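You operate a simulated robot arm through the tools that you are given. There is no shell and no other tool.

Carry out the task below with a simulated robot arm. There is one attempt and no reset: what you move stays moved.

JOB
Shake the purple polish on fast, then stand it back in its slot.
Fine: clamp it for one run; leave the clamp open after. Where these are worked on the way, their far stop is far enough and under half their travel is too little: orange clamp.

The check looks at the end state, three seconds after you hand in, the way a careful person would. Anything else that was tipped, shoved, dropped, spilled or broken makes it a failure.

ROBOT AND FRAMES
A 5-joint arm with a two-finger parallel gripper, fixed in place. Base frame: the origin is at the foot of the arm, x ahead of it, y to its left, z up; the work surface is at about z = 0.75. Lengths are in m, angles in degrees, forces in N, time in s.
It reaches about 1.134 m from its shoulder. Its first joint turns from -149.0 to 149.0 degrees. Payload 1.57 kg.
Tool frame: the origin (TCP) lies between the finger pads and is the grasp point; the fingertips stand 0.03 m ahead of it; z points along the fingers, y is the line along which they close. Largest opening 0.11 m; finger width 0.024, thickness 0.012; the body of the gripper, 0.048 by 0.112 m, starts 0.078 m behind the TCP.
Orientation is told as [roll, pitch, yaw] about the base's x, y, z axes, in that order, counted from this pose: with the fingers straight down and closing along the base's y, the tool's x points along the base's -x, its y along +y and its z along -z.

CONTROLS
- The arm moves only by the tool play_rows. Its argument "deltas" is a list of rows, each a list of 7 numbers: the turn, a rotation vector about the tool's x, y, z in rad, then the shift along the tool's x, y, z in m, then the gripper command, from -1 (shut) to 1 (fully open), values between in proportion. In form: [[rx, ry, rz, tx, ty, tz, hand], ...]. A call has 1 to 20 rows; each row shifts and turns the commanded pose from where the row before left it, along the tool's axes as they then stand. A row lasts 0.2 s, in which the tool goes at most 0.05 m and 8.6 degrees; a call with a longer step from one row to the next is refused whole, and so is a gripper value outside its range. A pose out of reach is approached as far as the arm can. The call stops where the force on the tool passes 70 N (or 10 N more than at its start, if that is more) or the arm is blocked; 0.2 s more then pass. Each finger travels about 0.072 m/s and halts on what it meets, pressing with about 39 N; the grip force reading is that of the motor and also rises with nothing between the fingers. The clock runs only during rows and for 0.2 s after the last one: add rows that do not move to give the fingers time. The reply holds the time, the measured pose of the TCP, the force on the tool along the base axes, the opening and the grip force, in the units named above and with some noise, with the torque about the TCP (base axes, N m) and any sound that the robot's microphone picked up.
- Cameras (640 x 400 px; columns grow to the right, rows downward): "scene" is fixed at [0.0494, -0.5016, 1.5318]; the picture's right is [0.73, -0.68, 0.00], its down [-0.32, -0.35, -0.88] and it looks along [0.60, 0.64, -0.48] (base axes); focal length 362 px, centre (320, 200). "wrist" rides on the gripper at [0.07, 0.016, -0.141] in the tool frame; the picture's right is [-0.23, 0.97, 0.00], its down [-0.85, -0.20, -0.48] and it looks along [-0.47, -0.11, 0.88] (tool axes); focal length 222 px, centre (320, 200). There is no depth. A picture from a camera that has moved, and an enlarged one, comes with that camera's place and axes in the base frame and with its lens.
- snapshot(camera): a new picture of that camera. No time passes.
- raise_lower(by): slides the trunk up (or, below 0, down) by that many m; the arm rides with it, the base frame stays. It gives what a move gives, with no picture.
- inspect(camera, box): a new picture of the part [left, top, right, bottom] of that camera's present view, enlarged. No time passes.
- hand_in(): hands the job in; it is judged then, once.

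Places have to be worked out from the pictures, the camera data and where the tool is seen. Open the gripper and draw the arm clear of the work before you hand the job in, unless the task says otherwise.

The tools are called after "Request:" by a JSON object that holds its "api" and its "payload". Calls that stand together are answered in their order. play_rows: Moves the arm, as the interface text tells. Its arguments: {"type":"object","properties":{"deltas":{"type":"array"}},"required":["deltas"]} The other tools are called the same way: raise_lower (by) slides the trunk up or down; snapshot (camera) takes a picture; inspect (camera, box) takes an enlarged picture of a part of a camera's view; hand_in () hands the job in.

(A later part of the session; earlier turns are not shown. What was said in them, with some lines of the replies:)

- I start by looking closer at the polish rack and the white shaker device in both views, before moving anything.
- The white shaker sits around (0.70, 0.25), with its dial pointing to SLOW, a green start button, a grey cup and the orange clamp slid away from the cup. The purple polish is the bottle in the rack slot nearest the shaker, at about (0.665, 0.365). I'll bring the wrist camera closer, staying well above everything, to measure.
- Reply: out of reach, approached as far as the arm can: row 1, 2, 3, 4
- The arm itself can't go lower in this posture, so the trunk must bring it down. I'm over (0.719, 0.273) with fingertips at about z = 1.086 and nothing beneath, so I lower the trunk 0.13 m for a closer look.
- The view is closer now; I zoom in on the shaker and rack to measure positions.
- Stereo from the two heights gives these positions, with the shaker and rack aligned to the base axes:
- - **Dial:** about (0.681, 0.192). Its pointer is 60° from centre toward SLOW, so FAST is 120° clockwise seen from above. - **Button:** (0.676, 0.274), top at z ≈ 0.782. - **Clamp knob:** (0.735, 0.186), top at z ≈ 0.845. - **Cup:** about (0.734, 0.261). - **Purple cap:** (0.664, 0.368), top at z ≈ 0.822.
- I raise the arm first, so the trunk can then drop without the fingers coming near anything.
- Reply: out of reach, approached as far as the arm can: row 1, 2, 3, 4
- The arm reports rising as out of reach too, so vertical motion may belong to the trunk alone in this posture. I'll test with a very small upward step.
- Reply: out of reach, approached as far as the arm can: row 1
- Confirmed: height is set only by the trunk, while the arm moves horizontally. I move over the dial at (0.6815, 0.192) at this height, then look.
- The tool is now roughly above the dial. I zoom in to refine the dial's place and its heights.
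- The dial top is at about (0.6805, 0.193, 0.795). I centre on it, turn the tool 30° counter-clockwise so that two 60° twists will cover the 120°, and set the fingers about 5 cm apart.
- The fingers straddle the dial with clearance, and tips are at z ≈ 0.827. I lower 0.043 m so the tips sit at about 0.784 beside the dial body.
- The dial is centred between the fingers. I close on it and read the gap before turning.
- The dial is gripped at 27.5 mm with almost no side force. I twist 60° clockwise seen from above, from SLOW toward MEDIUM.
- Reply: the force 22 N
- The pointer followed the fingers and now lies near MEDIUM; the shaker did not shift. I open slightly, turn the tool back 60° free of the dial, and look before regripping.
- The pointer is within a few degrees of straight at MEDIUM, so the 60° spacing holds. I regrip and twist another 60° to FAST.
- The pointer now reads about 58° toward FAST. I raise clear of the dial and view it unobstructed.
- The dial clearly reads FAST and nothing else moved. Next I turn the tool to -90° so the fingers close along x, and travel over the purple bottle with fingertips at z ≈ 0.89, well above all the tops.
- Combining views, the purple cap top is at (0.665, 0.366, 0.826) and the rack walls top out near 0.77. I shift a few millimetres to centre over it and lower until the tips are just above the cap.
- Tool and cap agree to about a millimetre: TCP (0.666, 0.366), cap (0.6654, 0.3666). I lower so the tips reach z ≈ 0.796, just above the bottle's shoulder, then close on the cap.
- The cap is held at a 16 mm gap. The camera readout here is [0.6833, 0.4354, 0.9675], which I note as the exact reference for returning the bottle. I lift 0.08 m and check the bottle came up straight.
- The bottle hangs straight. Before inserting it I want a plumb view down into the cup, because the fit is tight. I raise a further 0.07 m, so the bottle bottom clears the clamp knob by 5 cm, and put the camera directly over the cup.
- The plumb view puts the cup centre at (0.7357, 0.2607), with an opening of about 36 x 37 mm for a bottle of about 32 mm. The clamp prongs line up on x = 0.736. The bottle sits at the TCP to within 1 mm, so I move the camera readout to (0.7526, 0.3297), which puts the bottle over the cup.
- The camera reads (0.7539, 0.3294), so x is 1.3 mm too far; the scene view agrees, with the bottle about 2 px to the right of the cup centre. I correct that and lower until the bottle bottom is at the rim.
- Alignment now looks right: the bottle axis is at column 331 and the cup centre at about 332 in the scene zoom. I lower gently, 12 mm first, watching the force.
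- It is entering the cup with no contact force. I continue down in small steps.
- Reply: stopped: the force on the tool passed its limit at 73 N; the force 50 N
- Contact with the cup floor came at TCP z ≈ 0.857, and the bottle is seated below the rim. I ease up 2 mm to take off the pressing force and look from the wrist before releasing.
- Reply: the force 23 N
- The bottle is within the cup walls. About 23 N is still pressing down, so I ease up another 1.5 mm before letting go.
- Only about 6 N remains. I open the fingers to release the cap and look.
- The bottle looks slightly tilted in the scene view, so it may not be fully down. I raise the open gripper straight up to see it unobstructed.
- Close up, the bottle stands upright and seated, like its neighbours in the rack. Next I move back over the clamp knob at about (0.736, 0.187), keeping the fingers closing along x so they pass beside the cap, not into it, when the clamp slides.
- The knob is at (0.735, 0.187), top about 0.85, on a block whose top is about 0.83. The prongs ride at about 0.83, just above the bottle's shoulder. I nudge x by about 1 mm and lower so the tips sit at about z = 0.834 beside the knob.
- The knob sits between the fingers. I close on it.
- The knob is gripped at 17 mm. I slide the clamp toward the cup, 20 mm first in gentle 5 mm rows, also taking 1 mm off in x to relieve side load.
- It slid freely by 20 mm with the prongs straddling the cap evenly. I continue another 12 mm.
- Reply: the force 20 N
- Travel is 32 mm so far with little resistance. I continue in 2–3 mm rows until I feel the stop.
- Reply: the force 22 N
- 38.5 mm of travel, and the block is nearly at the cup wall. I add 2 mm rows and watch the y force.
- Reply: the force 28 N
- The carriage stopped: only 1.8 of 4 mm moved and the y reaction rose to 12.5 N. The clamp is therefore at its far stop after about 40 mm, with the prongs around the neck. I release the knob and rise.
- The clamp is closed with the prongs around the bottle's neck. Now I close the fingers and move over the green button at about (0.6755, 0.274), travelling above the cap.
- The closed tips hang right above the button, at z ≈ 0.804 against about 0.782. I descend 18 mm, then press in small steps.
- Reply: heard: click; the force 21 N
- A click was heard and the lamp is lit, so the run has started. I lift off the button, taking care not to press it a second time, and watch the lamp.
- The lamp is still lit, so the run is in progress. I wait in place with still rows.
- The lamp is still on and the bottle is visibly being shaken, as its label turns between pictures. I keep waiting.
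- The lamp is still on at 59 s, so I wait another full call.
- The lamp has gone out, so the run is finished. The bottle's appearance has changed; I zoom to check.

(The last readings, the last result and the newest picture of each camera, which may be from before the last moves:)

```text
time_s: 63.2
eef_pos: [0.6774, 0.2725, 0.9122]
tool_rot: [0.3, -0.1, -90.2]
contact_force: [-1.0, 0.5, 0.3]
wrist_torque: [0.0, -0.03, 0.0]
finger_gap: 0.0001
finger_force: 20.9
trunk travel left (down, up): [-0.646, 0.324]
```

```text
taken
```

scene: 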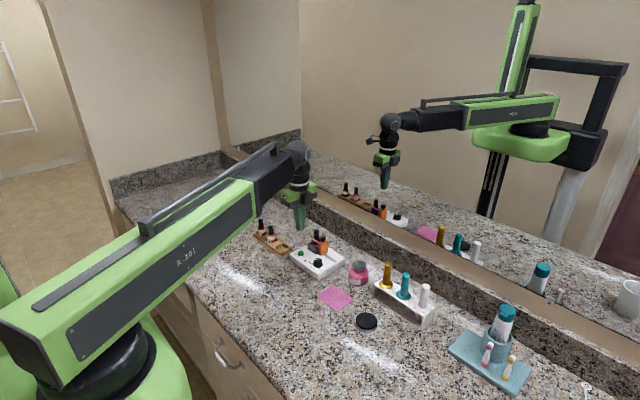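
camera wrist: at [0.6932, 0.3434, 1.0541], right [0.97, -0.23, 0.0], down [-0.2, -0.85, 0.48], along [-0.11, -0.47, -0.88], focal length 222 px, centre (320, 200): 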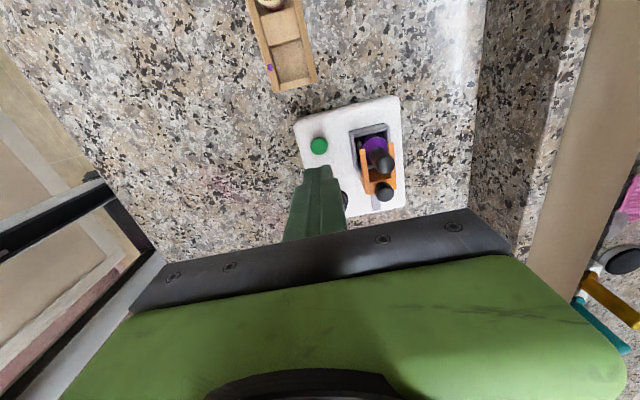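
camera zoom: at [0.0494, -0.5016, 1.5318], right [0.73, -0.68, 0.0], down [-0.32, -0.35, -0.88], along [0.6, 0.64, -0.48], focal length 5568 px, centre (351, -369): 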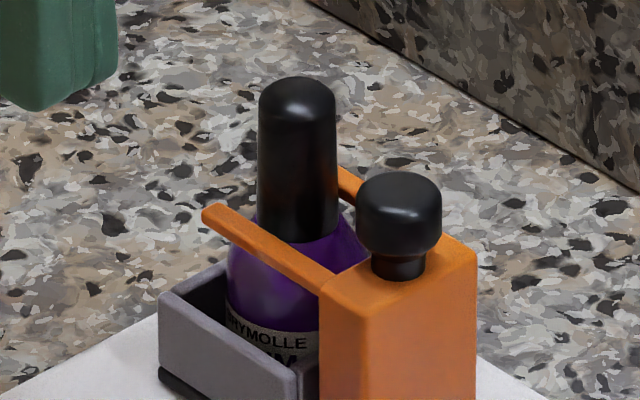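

The polish is now uniformly purple, with the pale settled band gone, so the shake worked. Next I open the fingers and return over the clamp knob, matching the camera readout from the grip, (0.7515, 0.2966).

Request:
{"api": "play_rows", "payload": {"deltas": [[0, 0, 0, -0.0117, 0.0146, 0, -0.3], [0, 0, 0, -0.0117, 0.0146, 0, -0.3], [0, 0, 0, -0.0117, 0.0146, 0, -0.3], [0, 0, 0, -0.0117, 0.0145, 0, -0.3], [0, 0, 0, 0, 0, 0, -0.3], [0, 0, 0, 0, 0, 0, -0.3]]}}

Request:
{"api": "inspect", "payload": {"camera": "wrist", "box": [260, 60, 400, 200]}}

```text
time_s: 64.7
eef_pos: [0.7363, 0.2244, 0.9127]
tool_rot: [0.3, 0.0, -90.2]
contact_force: [-0.4, 0.6, -0.7]
wrist_torque: [0.0, 0.0, 0.0]
finger_gap: 0.0386
finger_force: 0.0
trunk travel left (down, up): [-0.646, 0.324]
```

```text
2.86 times, centred on (330, 130) of wrist
camera zoom: at [0.753, 0.2969, 1.0541], right [0.97, -0.23, 0.0], down [-0.2, -0.85, 0.48], along [-0.11, -0.47, -0.88], focal length 635 px, centre (291, 400)
```

zoom: 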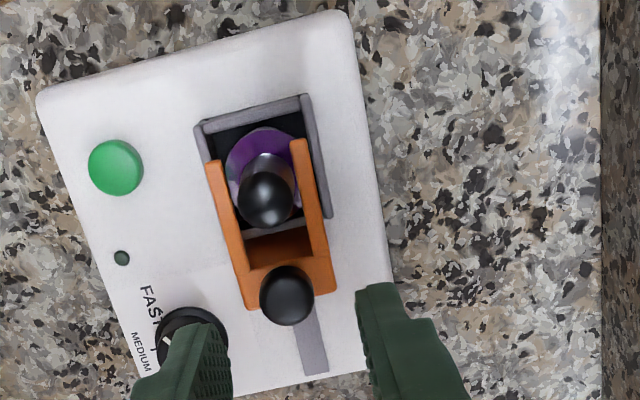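

x is 1.4 mm over, so I trim that, lower to the same gripping height as before, and close on the knob.

Request:
{"api": "play_rows", "payload": {"deltas": [[0, 0, 0, 0, -0.0016, 0, -0.3], [0, 0, 0, 0, 0, 0, -0.3]]}}

Request:
{"api": "raise_lower", "payload": {"by": -0.0488}}

Request:
{"api": "inspect", "payload": {"camera": "wrist", "box": [240, 60, 400, 200]}}

Request:
{"api": "inspect", "payload": {"camera": "scene", "box": [285, 210, 355, 270]}}

```text
time_s: 65.2
eef_pos: [0.7343, 0.2258, 0.9105]
tool_rot: [0.3, 0.0, -90.1]
contact_force: [-0.2, -0.6, 0.1]
wrist_torque: [0.03, -0.02, -0.01]
finger_gap: 0.0385
finger_force: 0.1
trunk travel left (down, up): [-0.646, 0.324]
```

```text
time_s: 66.2
eef_pos: [0.7341, 0.2255, 0.8633]
tool_rot: [0.4, -0.1, -90.2]
contact_force: [-0.7, 0.6, 0.2]
wrist_torque: [0.01, 0.02, 0.01]
finger_gap: 0.0386
finger_force: 0.1
trunk travel left (down, up): [-0.597, 0.373]
```

```text
2.86 times, centred on (320, 130) of wrist
camera zoom: at [0.751, 0.2968, 1.0053], right [0.97, -0.23, 0.0], down [-0.2, -0.85, 0.48], along [-0.11, -0.47, -0.88], focal length 635 px, centre (320, 400)
```

zoom: 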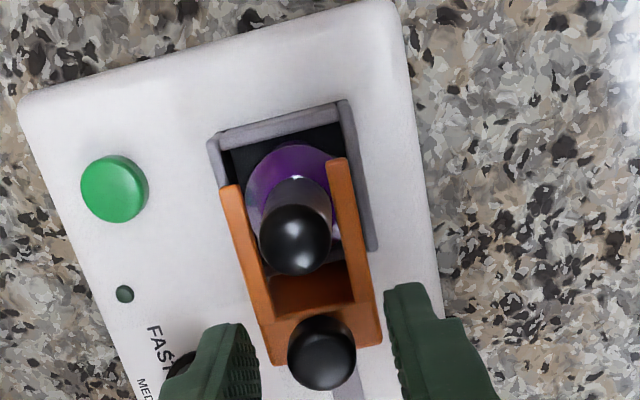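

```text
6.67 times, centred on (320, 240) of scene
camera zoom: at [0.0494, -0.5016, 1.5318], right [0.73, -0.68, 0.0], down [-0.32, -0.35, -0.88], along [0.6, 0.64, -0.48], focal length 2413 px, centre (320, -67)
```

zoom: 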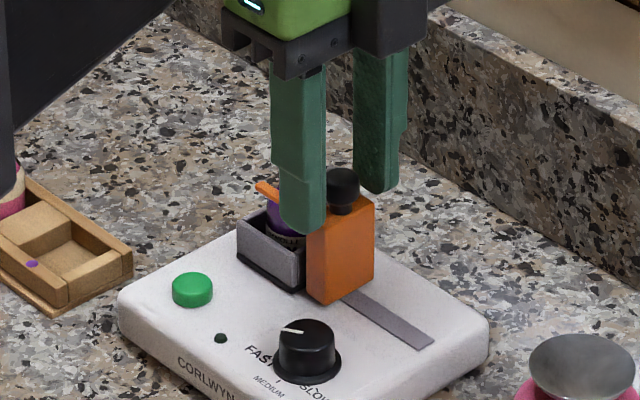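

Everything is lined up. I close on the knob and slide the clamp back open, 30 mm first.

Request:
{"api": "play_rows", "payload": {"deltas": [[0, 0, 0, 0, 0, 0, -0.6], [0, 0, 0, 0, 0, 0, -0.8], [0, 0, 0, 0, 0, 0, -0.8], [0, 0, 0, 0, 0, 0, -0.8], [0, 0, 0, -0.005, 0, 0, -0.8], [0, 0, 0, -0.005, 0, 0, -0.8], [0, 0, 0, -0.005, 0, 0, -0.8], [0, 0, 0, -0.005, 0, 0, -0.8], [0, 0, 0, -0.005, 0, 0, -0.8], [0, 0, 0, -0.005, 0, 0, -0.8], [0, 0, 0, 0, 0, 0, -0.8]]}}

Request:
{"api": "inspect", "payload": {"camera": "wrist", "box": [240, 60, 400, 200]}}

Request:
{"api": "inspect", "payload": {"camera": "scene", "box": [285, 210, 355, 270]}}

```text
time_s: 68.6
eef_pos: [0.7355, 0.1958, 0.8636]
tool_rot: [0.4, 0.0, -90.2]
contact_force: [13.9, -0.3, 12.8]
wrist_torque: [0.08, 0.02, -0.02]
finger_gap: 0.0176
finger_force: 32.2
trunk travel left (down, up): [-0.597, 0.373]
```

```text
2.86 times, centred on (320, 130) of wrist
camera zoom: at [0.7513, 0.2663, 1.0053], right [0.97, -0.23, 0.0], down [-0.2, -0.85, 0.48], along [-0.11, -0.47, -0.88], focal length 635 px, centre (320, 400)
```

zoom: 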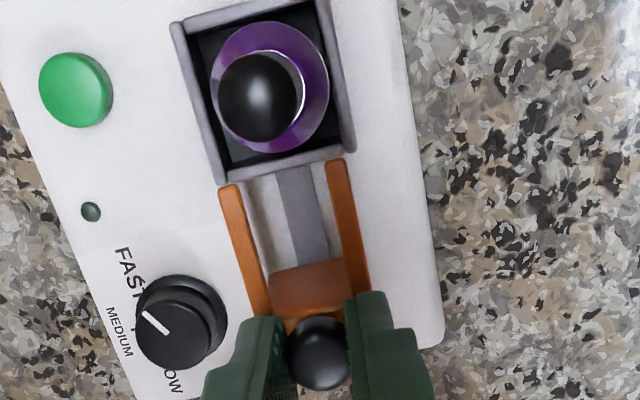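

```text
6.67 times, centred on (320, 240) of scene
camera zoom: at [0.0494, -0.5016, 1.5318], right [0.73, -0.68, 0.0], down [-0.32, -0.35, -0.88], along [0.6, 0.64, -0.48], focal length 2413 px, centre (320, -67)
```

zoom: 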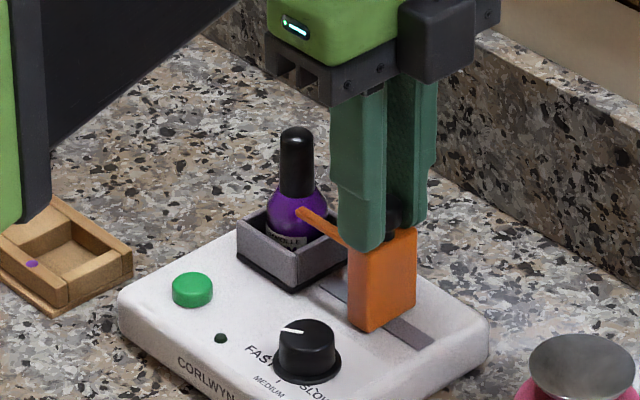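

The clamp follows back freely. I pull the remaining 10 mm to its original open position.

Request:
{"api": "play_rows", "payload": {"deltas": [[0, 0, 0, -0.004, 0, 0, -0.8], [0, 0, 0, -0.004, 0, 0, -0.8], [0, 0, 0, -0.0025, 0, 0, -0.8], [0, 0, 0, 0, 0, 0, -0.8]]}}

Request:
{"api": "inspect", "payload": {"camera": "wrist", "box": [240, 60, 400, 200]}}

```text
time_s: 69.6
eef_pos: [0.7346, 0.1865, 0.8633]
tool_rot: [0.2, 0.2, -90.1]
contact_force: [19.6, 14.6, 18.4]
wrist_torque: [0.28, -0.01, 0.09]
finger_gap: 0.0172
finger_force: 32.6
trunk travel left (down, up): [-0.597, 0.373]
```

```text
2.86 times, centred on (320, 130) of wrist
camera zoom: at [0.751, 0.2566, 1.0054], right [0.97, -0.23, 0.01], down [-0.2, -0.86, 0.47], along [-0.1, -0.46, -0.88], focal length 635 px, centre (320, 400)
```

zoom: 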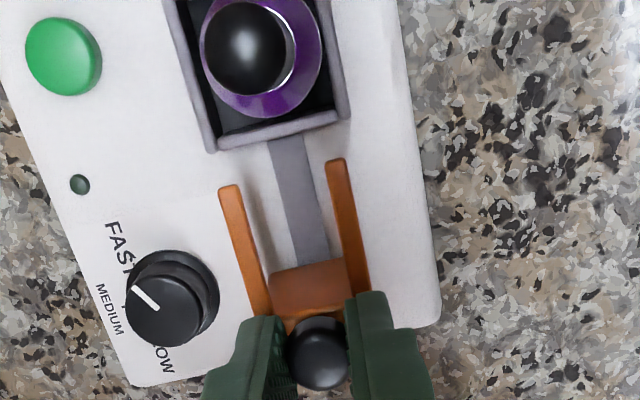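

The clamp is back at its open stop: the camera y is 0.2566, as at the start, with a 15 N reaction. I ease off, release the knob and rise.

Request:
{"api": "play_rows", "payload": {"deltas": [[0, 0, 0, 0.001, 0, 0, -0.8], [0, 0, 0, 0, 0, 0, -0.6], [0, 0, 0, 0, 0, 0, -0.45], [0, 0, 0, 0, 0, 0, -0.3], [0, 0, 0, 0, 0, 0, -0.3]]}}

Request:
{"api": "raise_lower", "payload": {"by": 0.07}}

Request:
{"api": "inspect", "payload": {"camera": "wrist", "box": [260, 50, 400, 190]}}

Request:
{"api": "inspect", "payload": {"camera": "scene", "box": [285, 210, 355, 270]}}

```text
time_s: 70.8
eef_pos: [0.7349, 0.1855, 0.8638]
tool_rot: [0.4, 0.0, -90.2]
contact_force: [0.0, 0.6, 0.2]
wrist_torque: [-0.04, -0.03, -0.01]
finger_gap: 0.0386
finger_force: 0.1
trunk travel left (down, up): [-0.597, 0.373]
```

```text
time_s: 71.8
eef_pos: [0.7351, 0.1848, 0.9346]
tool_rot: [0.3, 0.0, -90.2]
contact_force: [1.8, 0.2, 0.1]
wrist_torque: [0.03, -0.01, -0.01]
finger_gap: 0.0385
finger_force: 0.0
trunk travel left (down, up): [-0.667, 0.303]
```

```text
2.86 times, centred on (330, 120) of wrist
camera zoom: at [0.7512, 0.2565, 1.0752], right [0.97, -0.23, 0.0], down [-0.2, -0.85, 0.48], along [-0.11, -0.47, -0.88], focal length 635 px, centre (291, 429)
```

zoom: 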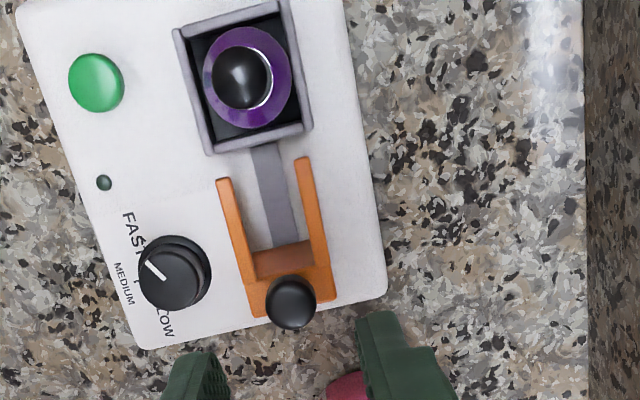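

```text
6.67 times, centred on (320, 240) of scene
camera zoom: at [0.0494, -0.5016, 1.5318], right [0.73, -0.68, 0.0], down [-0.32, -0.35, -0.88], along [0.6, 0.64, -0.48], focal length 2413 px, centre (320, -67)
```

zoom: 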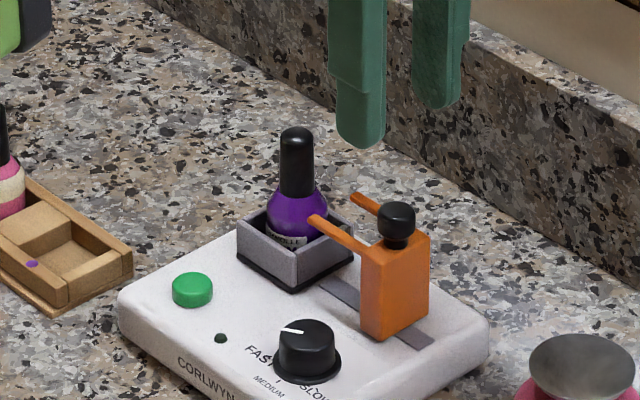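

The clamp is open and the bottle stands upright in the cup at (0.736, 0.261). I move over it with the fingers at 38 mm.

Request:
{"api": "play_rows", "payload": {"deltas": [[0, 0, 0, 0.0245, 0.0006, 0, -0.3], [0, 0, 0, 0.0245, 0.0006, 0, -0.3], [0, 0, 0, 0.0245, 0.0006, 0, -0.3], [0, 0, 0, 0, 0, 0, -0.3]]}}

Request:
{"api": "inspect", "payload": {"camera": "wrist", "box": [260, 60, 400, 200]}}

```text
time_s: 72.8
eef_pos: [0.7374, 0.2595, 0.9338]
tool_rot: [0.2, -0.1, -90.2]
contact_force: [0.2, 0.0, -0.7]
wrist_torque: [-0.01, 0.01, 0.02]
finger_gap: 0.0387
finger_force: 0.0
trunk travel left (down, up): [-0.667, 0.303]
```

```text
2.86 times, centred on (330, 130) of wrist
camera zoom: at [0.7532, 0.3309, 1.0753], right [0.97, -0.23, 0.0], down [-0.2, -0.85, 0.48], along [-0.11, -0.47, -0.88], focal length 635 px, centre (291, 400)
```

zoom: 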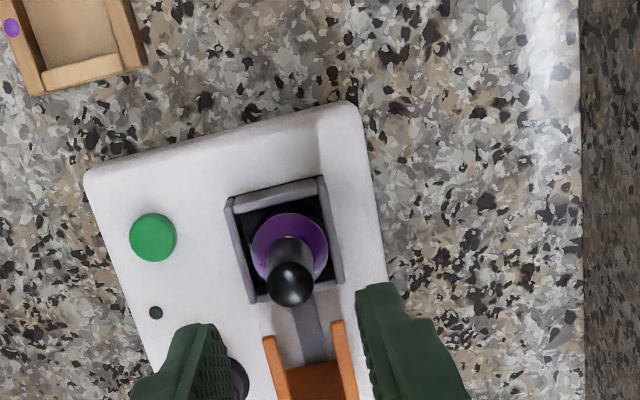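

Centred within a millimetre. I lower to the same height at which I released the cap and close on it.

Request:
{"api": "raise_lower", "payload": {"by": -0.0763}}

Request:
{"api": "inspect", "payload": {"camera": "wrist", "box": [240, 80, 420, 210]}}

Request:
{"api": "inspect", "payload": {"camera": "scene", "box": [285, 210, 355, 270]}}

```text
time_s: 74.0
eef_pos: [0.737, 0.2588, 0.8576]
tool_rot: [0.2, 0.0, -90.1]
contact_force: [0.3, 0.5, -1.4]
wrist_torque: [0.02, -0.01, 0.01]
finger_gap: 0.0385
finger_force: 0.1
trunk travel left (down, up): [-0.59, 0.38]
```

```text
3.08 times, centred on (330, 145) of wrist
camera zoom: at [0.7533, 0.3304, 0.999], right [0.97, -0.23, 0.0], down [-0.2, -0.85, 0.48], along [-0.11, -0.47, -0.88], focal length 684 px, centre (289, 369)
```

zoom: 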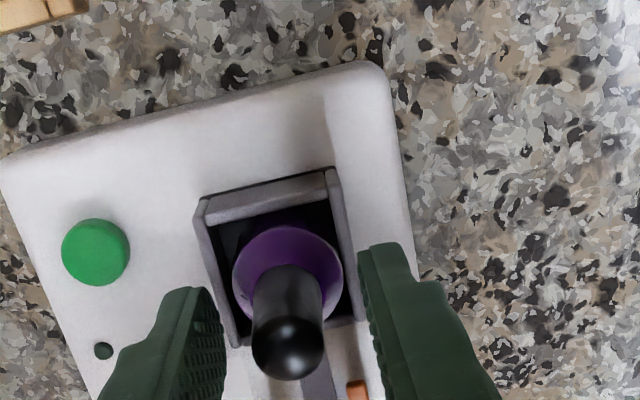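

```text
6.67 times, centred on (320, 240) of scene
camera zoom: at [0.0494, -0.5016, 1.5318], right [0.73, -0.68, 0.0], down [-0.32, -0.35, -0.88], along [0.6, 0.64, -0.48], focal length 2413 px, centre (320, -67)
```

zoom: 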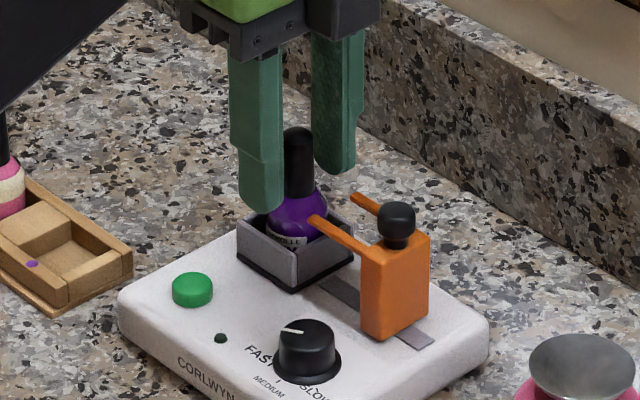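

The fingers straddle the cap evenly. I close and check the grip before lifting.

Request:
{"api": "play_rows", "payload": {"deltas": [[0, 0, 0, 0, 0, 0, -0.6], [0, 0, 0, 0, 0, 0, -0.8], [0, 0, 0, 0, 0, 0, -0.8], [0, 0, 0, 0, 0, 0, -0.8]]}}

Request:
{"api": "raise_lower", "payload": {"by": 0.08}}

Request:
{"api": "inspect", "payload": {"camera": "wrist", "box": [220, 80, 420, 220]}}

Request:
{"api": "inspect", "payload": {"camera": "scene", "box": [275, 190, 355, 260]}}

```text
time_s: 75.0
eef_pos: [0.7364, 0.2606, 0.857]
tool_rot: [0.2, 0.0, -90.3]
contact_force: [-0.9, -0.5, -0.1]
wrist_torque: [0.02, 0.04, 0.02]
finger_gap: 0.0167
finger_force: 31.8
trunk travel left (down, up): [-0.59, 0.38]
```

```text
time_s: 76.2
eef_pos: [0.7362, 0.2591, 0.9369]
tool_rot: [0.3, 0.0, -90.3]
contact_force: [1.0, 0.2, -0.7]
wrist_torque: [0.01, -0.03, 0.01]
finger_gap: 0.0164
finger_force: 31.6
trunk travel left (down, up): [-0.67, 0.3]
```

```text
2.86 times, centred on (320, 150) of wrist
camera zoom: at [0.7534, 0.3306, 1.0789], right [0.97, -0.23, 0.0], down [-0.2, -0.85, 0.48], along [-0.11, -0.47, -0.88], focal length 635 px, centre (320, 343)
```

zoom: 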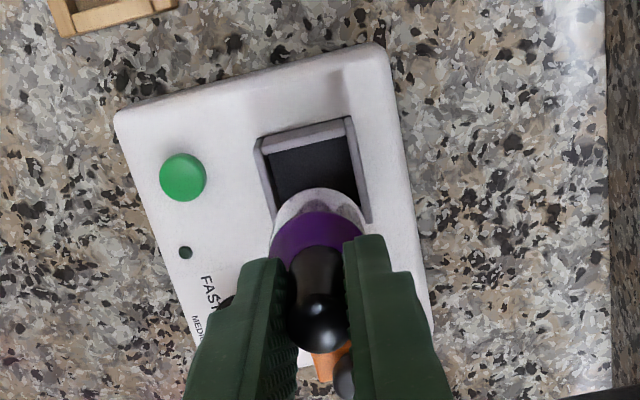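

```text
5.71 times, centred on (315, 225) of scene
camera zoom: at [0.0494, -0.5016, 1.5318], right [0.73, -0.68, 0.0], down [-0.32, -0.35, -0.88], along [0.6, 0.64, -0.48], focal length 2068 px, centre (349, 57)
```

zoom: 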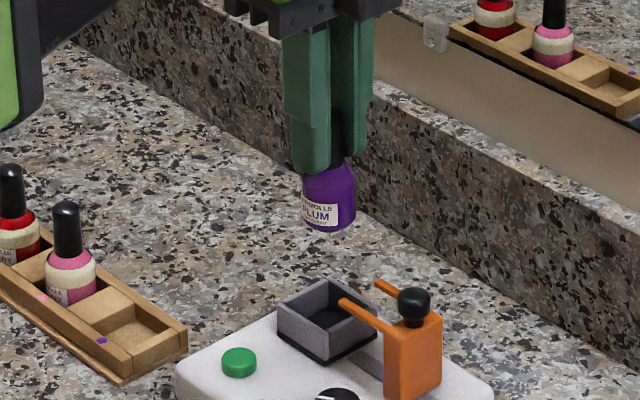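

The bottle is out cleanly and held straight, about 1 mm further toward -y in the fingers than the first time. I now take a plumb look at its empty slot by putting the camera above it.

Request:
{"api": "play_rows", "payload": {"deltas": [[0, 0, 0, 0.0093, -0.022, 0, -0.8], [0, 0, 0, 0.0093, -0.022, 0, -0.8], [0, 0, 0, 0.0093, -0.022, 0, -0.8], [0, 0, 0, 0.0093, -0.022, 0, -0.8], [0, 0, 0, 0, 0, 0, -0.8], [0, 0, 0, 0, 0, 0, -0.8]]}}

Request:
{"api": "snapshot", "payload": {"camera": "wrist"}}

Request:
{"api": "inspect", "payload": {"camera": "wrist", "box": [270, 30, 370, 120]}}

```text
time_s: 77.5
eef_pos: [0.6496, 0.298, 0.9368]
tool_rot: [0.3, 0.0, -90.2]
contact_force: [0.6, 0.1, 0.2]
wrist_torque: [0.0, 0.04, 0.0]
finger_gap: 0.0165
finger_force: 31.4
trunk travel left (down, up): [-0.67, 0.3]
```

```text
taken
camera wrist: at [0.6668, 0.3683, 1.0789], right [0.97, -0.23, 0.0], down [-0.2, -0.85, 0.48], along [-0.11, -0.47, -0.88], focal length 222 px, centre (320, 200)
```

wrist: 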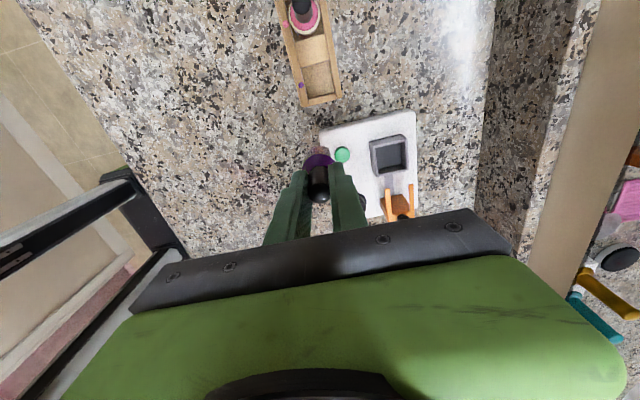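

```text
4.44 times, centred on (320, 75) of wrist
camera zoom: at [0.6668, 0.3683, 1.0789], right [0.97, -0.23, 0.0], down [-0.2, -0.85, 0.48], along [-0.11, -0.47, -0.88], focal length 987 px, centre (320, 756)
```

zoom: 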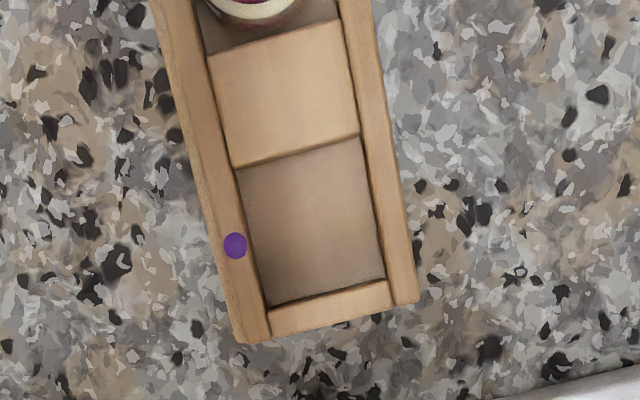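

The slot centre is at (0.6644, 0.3667), matching where the bottle originally stood, with an opening of about 36 mm. I move so the bottle is over it, aiming for a camera readout of (0.6822, 0.4365), then lower partway and check.

Request:
{"api": "play_rows", "payload": {"deltas": [[0, 0, 0, 0.0171, 0.0038, 0, -0.8], [0, 0, 0, 0.0171, 0.0038, 0, -0.8], [0, 0, 0, 0.0171, 0.0038, 0, -0.8], [0, 0, 0, 0.0169, 0.0038, 0, -0.8], [0, 0, 0, 0, 0, 0, -0.8], [0, 0, 0, 0, 0, 0, -0.8]]}}

Request:
{"api": "raise_lower", "payload": {"by": -0.075}}

Request:
{"api": "inspect", "payload": {"camera": "wrist", "box": [220, 80, 420, 220]}}

Request:
{"api": "inspect", "payload": {"camera": "scene", "box": [250, 205, 310, 260]}}

```text
time_s: 79.0
eef_pos: [0.663, 0.3646, 0.9365]
tool_rot: [0.3, 0.0, -90.2]
contact_force: [0.1, 0.1, 0.0]
wrist_torque: [0.02, 0.03, 0.01]
finger_gap: 0.0164
finger_force: 31.3
trunk travel left (down, up): [-0.67, 0.3]
```

```text
time_s: 80.1
eef_pos: [0.6618, 0.3648, 0.8623]
tool_rot: [0.4, 0.0, -90.2]
contact_force: [-0.6, -0.8, -0.1]
wrist_torque: [-0.01, 0.0, 0.0]
finger_gap: 0.0163
finger_force: 31.3
trunk travel left (down, up): [-0.595, 0.375]
```

```text
2.86 times, centred on (320, 150) of wrist
camera zoom: at [0.6799, 0.4354, 1.004], right [0.97, -0.23, 0.0], down [-0.2, -0.85, 0.48], along [-0.11, -0.47, -0.88], focal length 635 px, centre (320, 343)
```

zoom: 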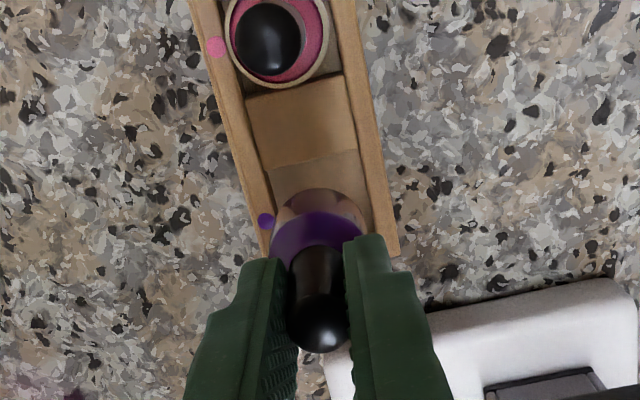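

```text
7.27 times, centred on (280, 232) of scene
camera zoom: at [0.0494, -0.5016, 1.5318], right [0.73, -0.68, 0.0], down [-0.32, -0.35, -0.88], along [0.6, 0.64, -0.48], focal length 2632 px, centre (611, -36)
```

zoom: 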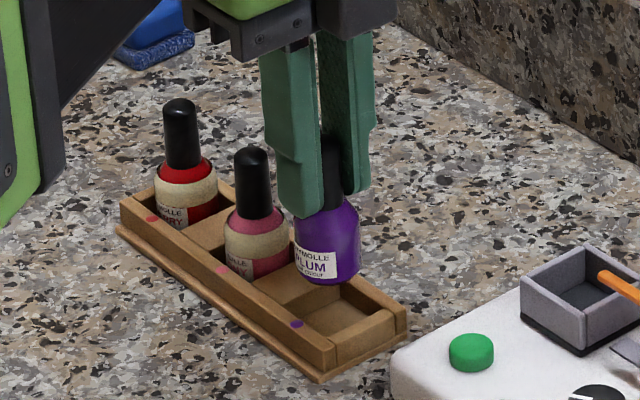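

The readout is 2.3 mm short in x and 1.1 mm in y, so I trim those. For the scene check, the original bottle body stood at about column 332 in this zoom, which is where this one would land.

Request:
{"api": "play_rows", "payload": {"deltas": [[0, 0, 0, 0.0011, 0.0023, 0, -0.8], [0, 0, 0, 0, 0, 0, -0.8], [0, 0, 0, 0, 0, 0, -0.8]]}}

Request:
{"api": "raise_lower", "payload": {"by": -0.012}}

Request:
{"api": "inspect", "payload": {"camera": "wrist", "box": [220, 80, 420, 220]}}

Request:
{"api": "inspect", "payload": {"camera": "scene", "box": [250, 205, 310, 260]}}

```text
time_s: 80.9
eef_pos: [0.6648, 0.3653, 0.8622]
tool_rot: [0.3, 0.0, -90.2]
contact_force: [0.1, -0.6, -0.7]
wrist_torque: [0.03, -0.01, 0.03]
finger_gap: 0.0163
finger_force: 31.9
trunk travel left (down, up): [-0.595, 0.375]
```

```text
time_s: 81.5
eef_pos: [0.6653, 0.3652, 0.8497]
tool_rot: [0.2, 0.0, -90.3]
contact_force: [0.2, 0.6, 0.0]
wrist_torque: [-0.01, -0.02, -0.01]
finger_gap: 0.0165
finger_force: 31.6
trunk travel left (down, up): [-0.583, 0.387]
```

```text
2.86 times, centred on (320, 150) of wrist
camera zoom: at [0.6815, 0.4361, 0.9919], right [0.97, -0.23, 0.0], down [-0.2, -0.85, 0.48], along [-0.11, -0.47, -0.88], focal length 635 px, centre (320, 343)
```

zoom: 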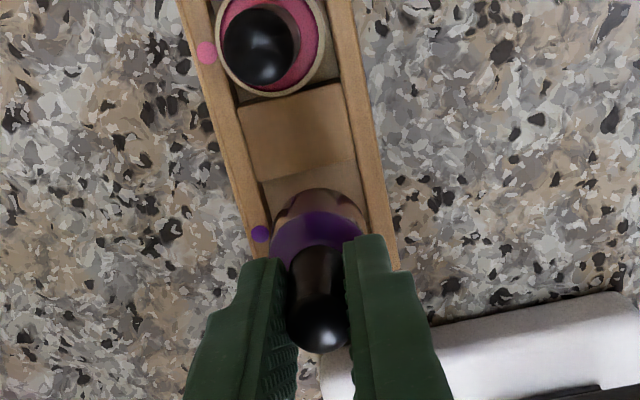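

```text
7.27 times, centred on (280, 232) of scene
camera zoom: at [0.0494, -0.5016, 1.5318], right [0.73, -0.68, 0.0], down [-0.32, -0.35, -0.88], along [0.6, 0.64, -0.48], focal length 2632 px, centre (611, -36)
```

zoom: 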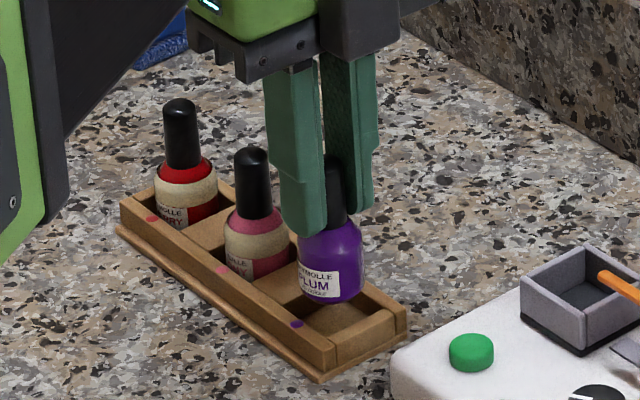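

The readout is (0.6815, 0.4361), within a millimetre of target, and the bottle bottom is about 8 mm above the rack wall. I lower into the slot in small steps, watching the force.

Request:
{"api": "raise_lower", "payload": {"by": -0.011}}

Request:
{"api": "inspect", "payload": {"camera": "scene", "box": [260, 220, 300, 260]}}

Request:
{"api": "inspect", "payload": {"camera": "wrist", "box": [260, 110, 380, 210]}}

```text
time_s: 82.1
eef_pos: [0.6639, 0.3654, 0.8399]
tool_rot: [0.4, -0.1, -90.1]
contact_force: [-0.1, -0.1, -0.4]
wrist_torque: [0.02, 0.0, -0.03]
finger_gap: 0.0162
finger_force: 31.3
trunk travel left (down, up): [-0.572, 0.398]
```

```text
10.00 times, centred on (280, 240) of scene
camera zoom: at [0.0494, -0.5016, 1.5318], right [0.73, -0.68, 0.0], down [-0.32, -0.35, -0.88], along [0.6, 0.64, -0.48], focal length 3619 px, centre (720, -200)
```

zoom: 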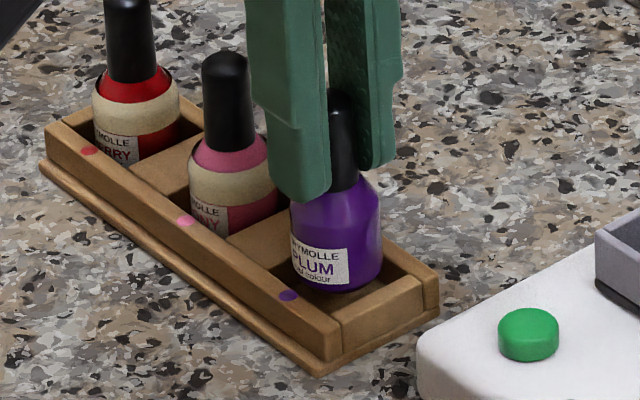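

```text
4.00 times, centred on (320, 160) of wrist
camera zoom: at [0.6815, 0.4361, 0.981], right [0.97, -0.23, 0.0], down [-0.2, -0.85, 0.48], along [-0.11, -0.47, -0.88], focal length 888 px, centre (320, 360)
```

zoom: 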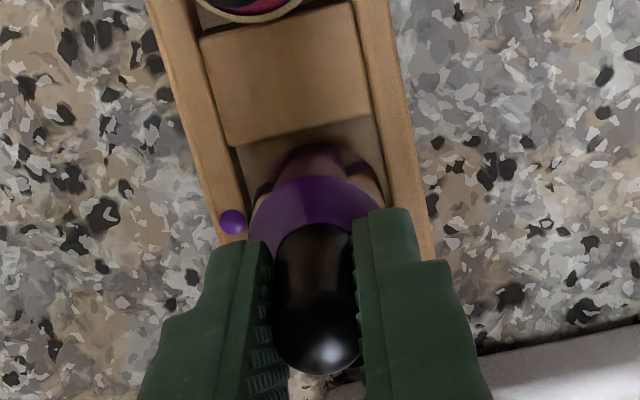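

It's lined up and entering without contact. I lower another 7 mm, then finish in finer steps.

Request:
{"api": "raise_lower", "payload": {"by": -0.007}}

Request:
{"api": "raise_lower", "payload": {"by": -0.003}}

Request:
{"api": "inspect", "payload": {"camera": "scene", "box": [260, 220, 300, 260]}}

```text
time_s: 82.6
eef_pos: [0.6654, 0.3651, 0.8324]
tool_rot: [0.3, 0.1, -90.2]
contact_force: [-0.4, -0.8, -0.6]
wrist_torque: [0.0, 0.0, 0.02]
finger_gap: 0.0161
finger_force: 31.9
trunk travel left (down, up): [-0.565, 0.405]
```

```text
time_s: 83.1
eef_pos: [0.6647, 0.3654, 0.8292]
tool_rot: [0.3, 0.0, -90.2]
contact_force: [0.1, -0.3, -1.4]
wrist_torque: [0.01, 0.0, -0.03]
finger_gap: 0.0163
finger_force: 32.0
trunk travel left (down, up): [-0.562, 0.408]
```

```text
10.00 times, centred on (280, 240) of scene
camera zoom: at [0.0494, -0.5016, 1.5318], right [0.73, -0.68, 0.0], down [-0.32, -0.35, -0.88], along [0.6, 0.64, -0.48], focal length 3619 px, centre (720, -200)
```

zoom: 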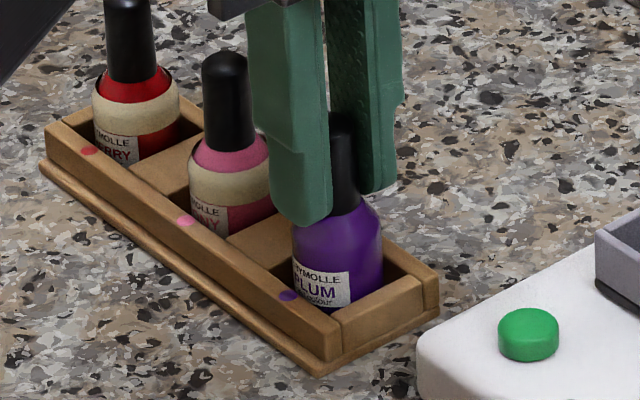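

The bottle is nearly at its original depth (trunk -0.562 against -0.559 when it was first gripped). I lower 1.5 mm at a time.

Request:
{"api": "raise_lower", "payload": {"by": -0.0015}}

Request:
{"api": "raise_lower", "payload": {"by": -0.001}}

```text
time_s: 83.7
eef_pos: [0.6651, 0.3647, 0.8284]
tool_rot: [0.3, 0.0, -90.3]
contact_force: [-1.2, -0.5, 0.3]
wrist_torque: [-0.03, 0.01, -0.02]
finger_gap: 0.0163
finger_force: 31.5
trunk travel left (down, up): [-0.561, 0.409]
```

```text
time_s: 84.2
eef_pos: [0.6659, 0.3655, 0.8277]
tool_rot: [0.4, 0.0, -90.2]
contact_force: [-0.3, -0.4, -0.9]
wrist_torque: [-0.04, 0.0, 0.0]
finger_gap: 0.0162
finger_force: 32.0
trunk travel left (down, up): [-0.56, 0.41]
```

Request:
{"api": "raise_lower", "payload": {"by": -0.001}}

Request:
{"api": "inspect", "payload": {"camera": "scene", "box": [260, 220, 300, 260]}}

```text
time_s: 84.7
eef_pos: [0.6646, 0.365, 0.8271]
tool_rot: [0.3, 0.1, -90.1]
contact_force: [0.6, -0.2, -1.8]
wrist_torque: [0.02, 0.0, -0.01]
finger_gap: 0.0164
finger_force: 31.5
trunk travel left (down, up): [-0.559, 0.411]
```

```text
10.00 times, centred on (280, 240) of scene
camera zoom: at [0.0494, -0.5016, 1.5318], right [0.73, -0.68, 0.0], down [-0.32, -0.35, -0.88], along [0.6, 0.64, -0.48], focal length 3619 px, centre (720, -200)
```

zoom: 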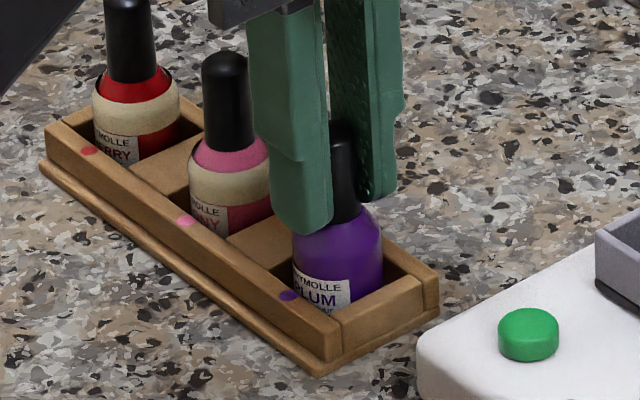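

No floor contact yet, so I continue in 1 mm steps until I feel it.

Request:
{"api": "raise_lower", "payload": {"by": -0.001}}

Request:
{"api": "raise_lower", "payload": {"by": -0.001}}

```text
time_s: 85.2
eef_pos: [0.6631, 0.3656, 0.8262]
tool_rot: [0.4, 0.1, -90.2]
contact_force: [1.5, 0.8, 9.2]
wrist_torque: [0.08, -0.06, -0.01]
finger_gap: 0.0161
finger_force: 31.4
trunk travel left (down, up): [-0.558, 0.412]
```

```text
time_s: 85.7
eef_pos: [0.6659, 0.3641, 0.8241]
tool_rot: [0.4, 0.1, -90.3]
contact_force: [5.8, 1.6, 20.7]
wrist_torque: [0.21, -0.21, -0.06]
finger_gap: 0.0162
finger_force: 31.2
trunk travel left (down, up): [-0.557, 0.413]
```

Floor contact: force is rising from 9 to 21 N. I ease up 1.5 mm and release the cap.

Request:
{"api": "raise_lower", "payload": {"by": 0.0015}}

Request:
{"api": "play_rows", "payload": {"deltas": [[0, 0, 0, 0, 0, 0, -0.6], [0, 0, 0, 0, 0, 0, -0.45], [0, 0, 0, 0, 0, 0, -0.3], [0, 0, 0, 0, 0, 0, -0.25], [0, 0, 0, 0, 0, 0, -0.25]]}}

Request:
{"api": "inspect", "payload": {"camera": "scene", "box": [260, 220, 300, 260]}}

Request:
{"api": "inspect", "payload": {"camera": "wrist", "box": [240, 80, 400, 210]}}

```text
time_s: 86.2
eef_pos: [0.6646, 0.3643, 0.8257]
tool_rot: [0.2, 0.0, -90.2]
contact_force: [0.1, -1.1, -0.3]
wrist_torque: [-0.03, 0.04, 0.02]
finger_gap: 0.0165
finger_force: 31.7
trunk travel left (down, up): [-0.558, 0.412]
```

```text
time_s: 87.4
eef_pos: [0.6657, 0.3646, 0.8245]
tool_rot: [0.3, 0.0, -90.2]
contact_force: [-0.9, -0.9, 0.5]
wrist_torque: [0.01, -0.02, 0.02]
finger_gap: 0.0413
finger_force: 0.0
trunk travel left (down, up): [-0.558, 0.412]
```

```text
10.00 times, centred on (280, 240) of scene
camera zoom: at [0.0494, -0.5016, 1.5318], right [0.73, -0.68, 0.0], down [-0.32, -0.35, -0.88], along [0.6, 0.64, -0.48], focal length 3619 px, centre (720, -200)
```

zoom: 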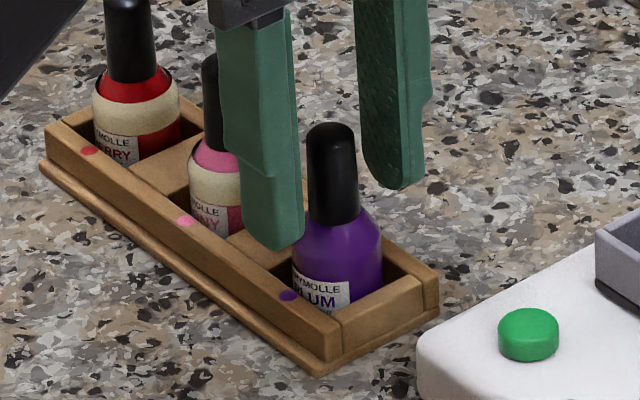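

```text
3.08 times, centred on (320, 145) of wrist
camera zoom: at [0.6815, 0.4361, 0.967], right [0.97, -0.23, 0.0], down [-0.2, -0.85, 0.48], along [-0.11, -0.47, -0.88], focal length 684 px, centre (320, 369)
```

zoom: 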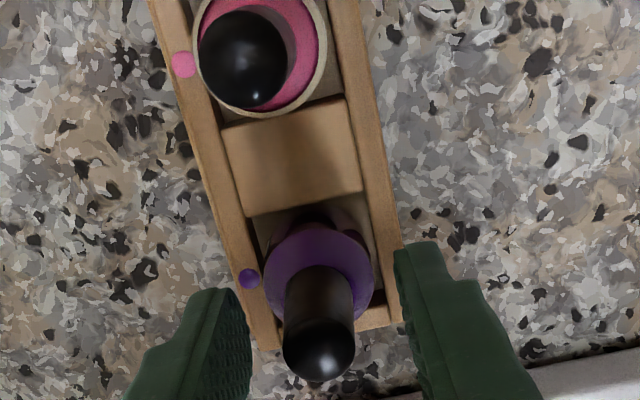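

The bottle stands in its slot beside the purple dot. I raise straight up, clear of the bottle, and look.

Request:
{"api": "raise_lower", "payload": {"by": 0.12}}

Request:
{"api": "inspect", "payload": {"camera": "scene", "box": [255, 215, 345, 280]}}

Request:
{"api": "inspect", "payload": {"camera": "wrist", "box": [240, 20, 440, 210]}}

```text
time_s: 88.9
eef_pos: [0.6653, 0.3656, 0.9453]
tool_rot: [0.3, 0.0, -90.2]
contact_force: [0.2, 0.5, 0.6]
wrist_torque: [-0.02, 0.02, 0.01]
finger_gap: 0.0414
finger_force: 0.1
trunk travel left (down, up): [-0.678, 0.292]
```

```text
6.15 times, centred on (300, 248) of scene
camera zoom: at [0.0494, -0.5016, 1.5318], right [0.73, -0.68, 0.0], down [-0.32, -0.35, -0.88], along [0.6, 0.64, -0.48], focal length 2227 px, centre (443, -92)
```

zoom: 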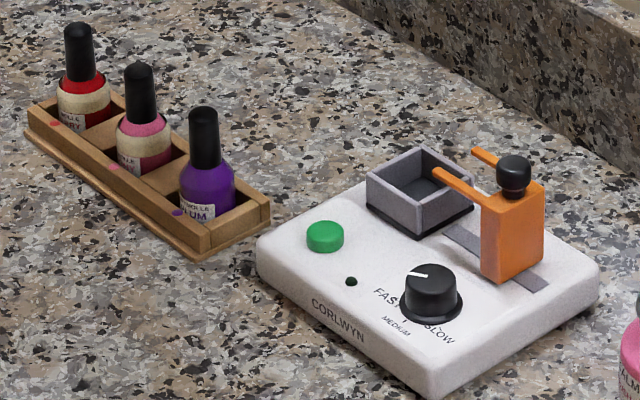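

```text
2.11 times, centred on (340, 115) of wrist
camera zoom: at [0.6815, 0.4362, 1.0869], right [0.97, -0.23, 0.0], down [-0.2, -0.85, 0.48], along [-0.11, -0.47, -0.88], focal length 468 px, centre (278, 379)
```

zoom: 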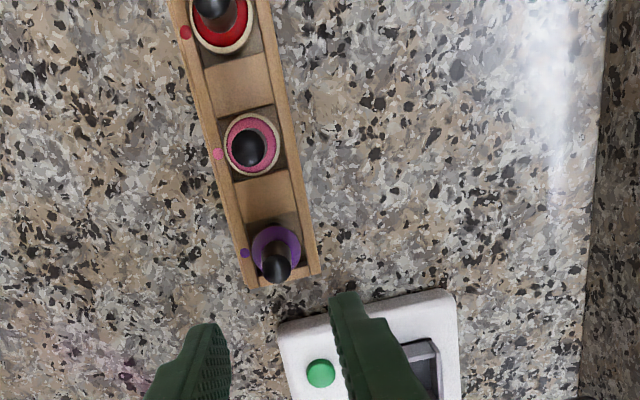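

All three bottles stand upright, the purple one is mixed and in its own slot, the clamp is open and the shaker is idle. I open the gripper fully and draw the arm well clear upward.

Request:
{"api": "raise_lower", "payload": {"by": 0.15}}

Request:
{"api": "play_rows", "payload": {"deltas": [[0, 0, 0, 0, -0.02, 0, 0.5], [0, 0, 0, 0, -0.02, 0, 1], [0, 0, 0, 0, -0.02, 0, 1], [0, 0, 0, 0, 0, 0, 1], [0, 0, 0, 0, 0, 0, 1]]}}

Request:
{"api": "snapshot", "payload": {"camera": "scene"}}

Request:
{"api": "inspect", "payload": {"camera": "scene", "box": [225, 180, 445, 335]}}

```text
time_s: 90.7
eef_pos: [0.6653, 0.3661, 1.0956]
tool_rot: [0.3, -0.1, -90.3]
contact_force: [-0.3, -0.1, 0.1]
wrist_torque: [0.01, 0.02, 0.0]
finger_gap: 0.0415
finger_force: 0.0
trunk travel left (down, up): [-0.828, 0.142]
```

```text
time_s: 91.8
eef_pos: [0.6043, 0.3638, 1.0953]
tool_rot: [0.3, 0.0, -90.2]
contact_force: [-0.8, -0.1, 0.5]
wrist_torque: [-0.04, -0.03, 0.02]
finger_gap: 0.1098
finger_force: 0.1
trunk travel left (down, up): [-0.828, 0.142]
```

```text
taken
```

scene: 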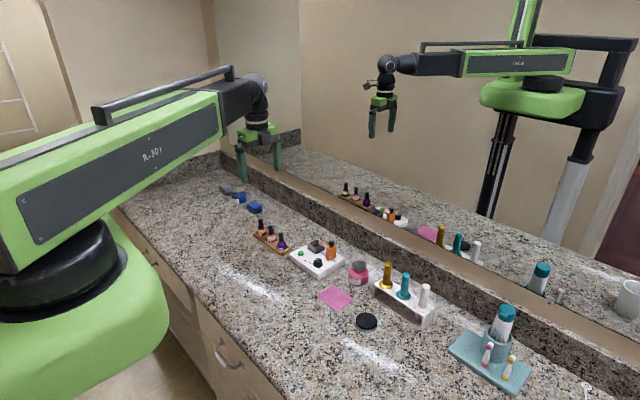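

```text
2.58 times, centred on (335, 258) of scene
camera zoom: at [0.0494, -0.5016, 1.5318], right [0.73, -0.68, 0.0], down [-0.32, -0.35, -0.88], along [0.6, 0.64, -0.48], focal length 934 px, centre (281, 52)
```

zoom: 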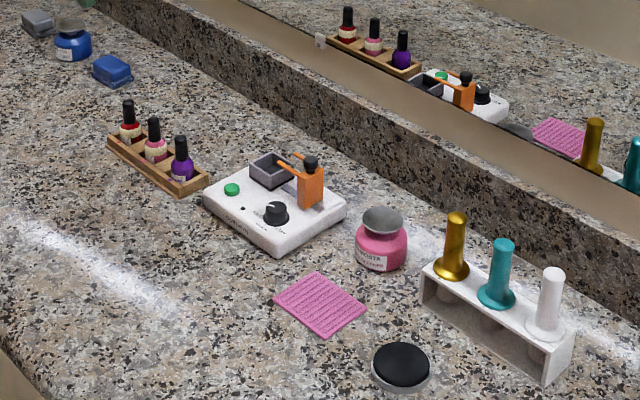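

The final pictures show the purple polish mixed and upright in its own slot, the clamp open, the dial on FAST and the lamp off. Nothing else has moved, and the arm is clear with the gripper open, so I hand in.

Request:
{"api": "hand_in", "payload": {}}

```text
The job is handed in.
```

The purple polish has been shaken on FAST for one full run and is back upright in its slot by the purple dot. I've handed the job in, but no verdict came back.

- **Dial:** I turned it from SLOW to FAST before the run and left it there.
- **Clamp:** it was closed to its far stop, about 40 mm of travel, for the run. It is now back at its open stop.
- **Run:** I pressed the green button once, heard it click, and waited until the lamp went out. The pale settled band in the bottle is gone, so the polish looks fully mixed.
- **Everything else:** the last pictures show nothing else tipped or moved. The arm is drawn clear with the gripper open.
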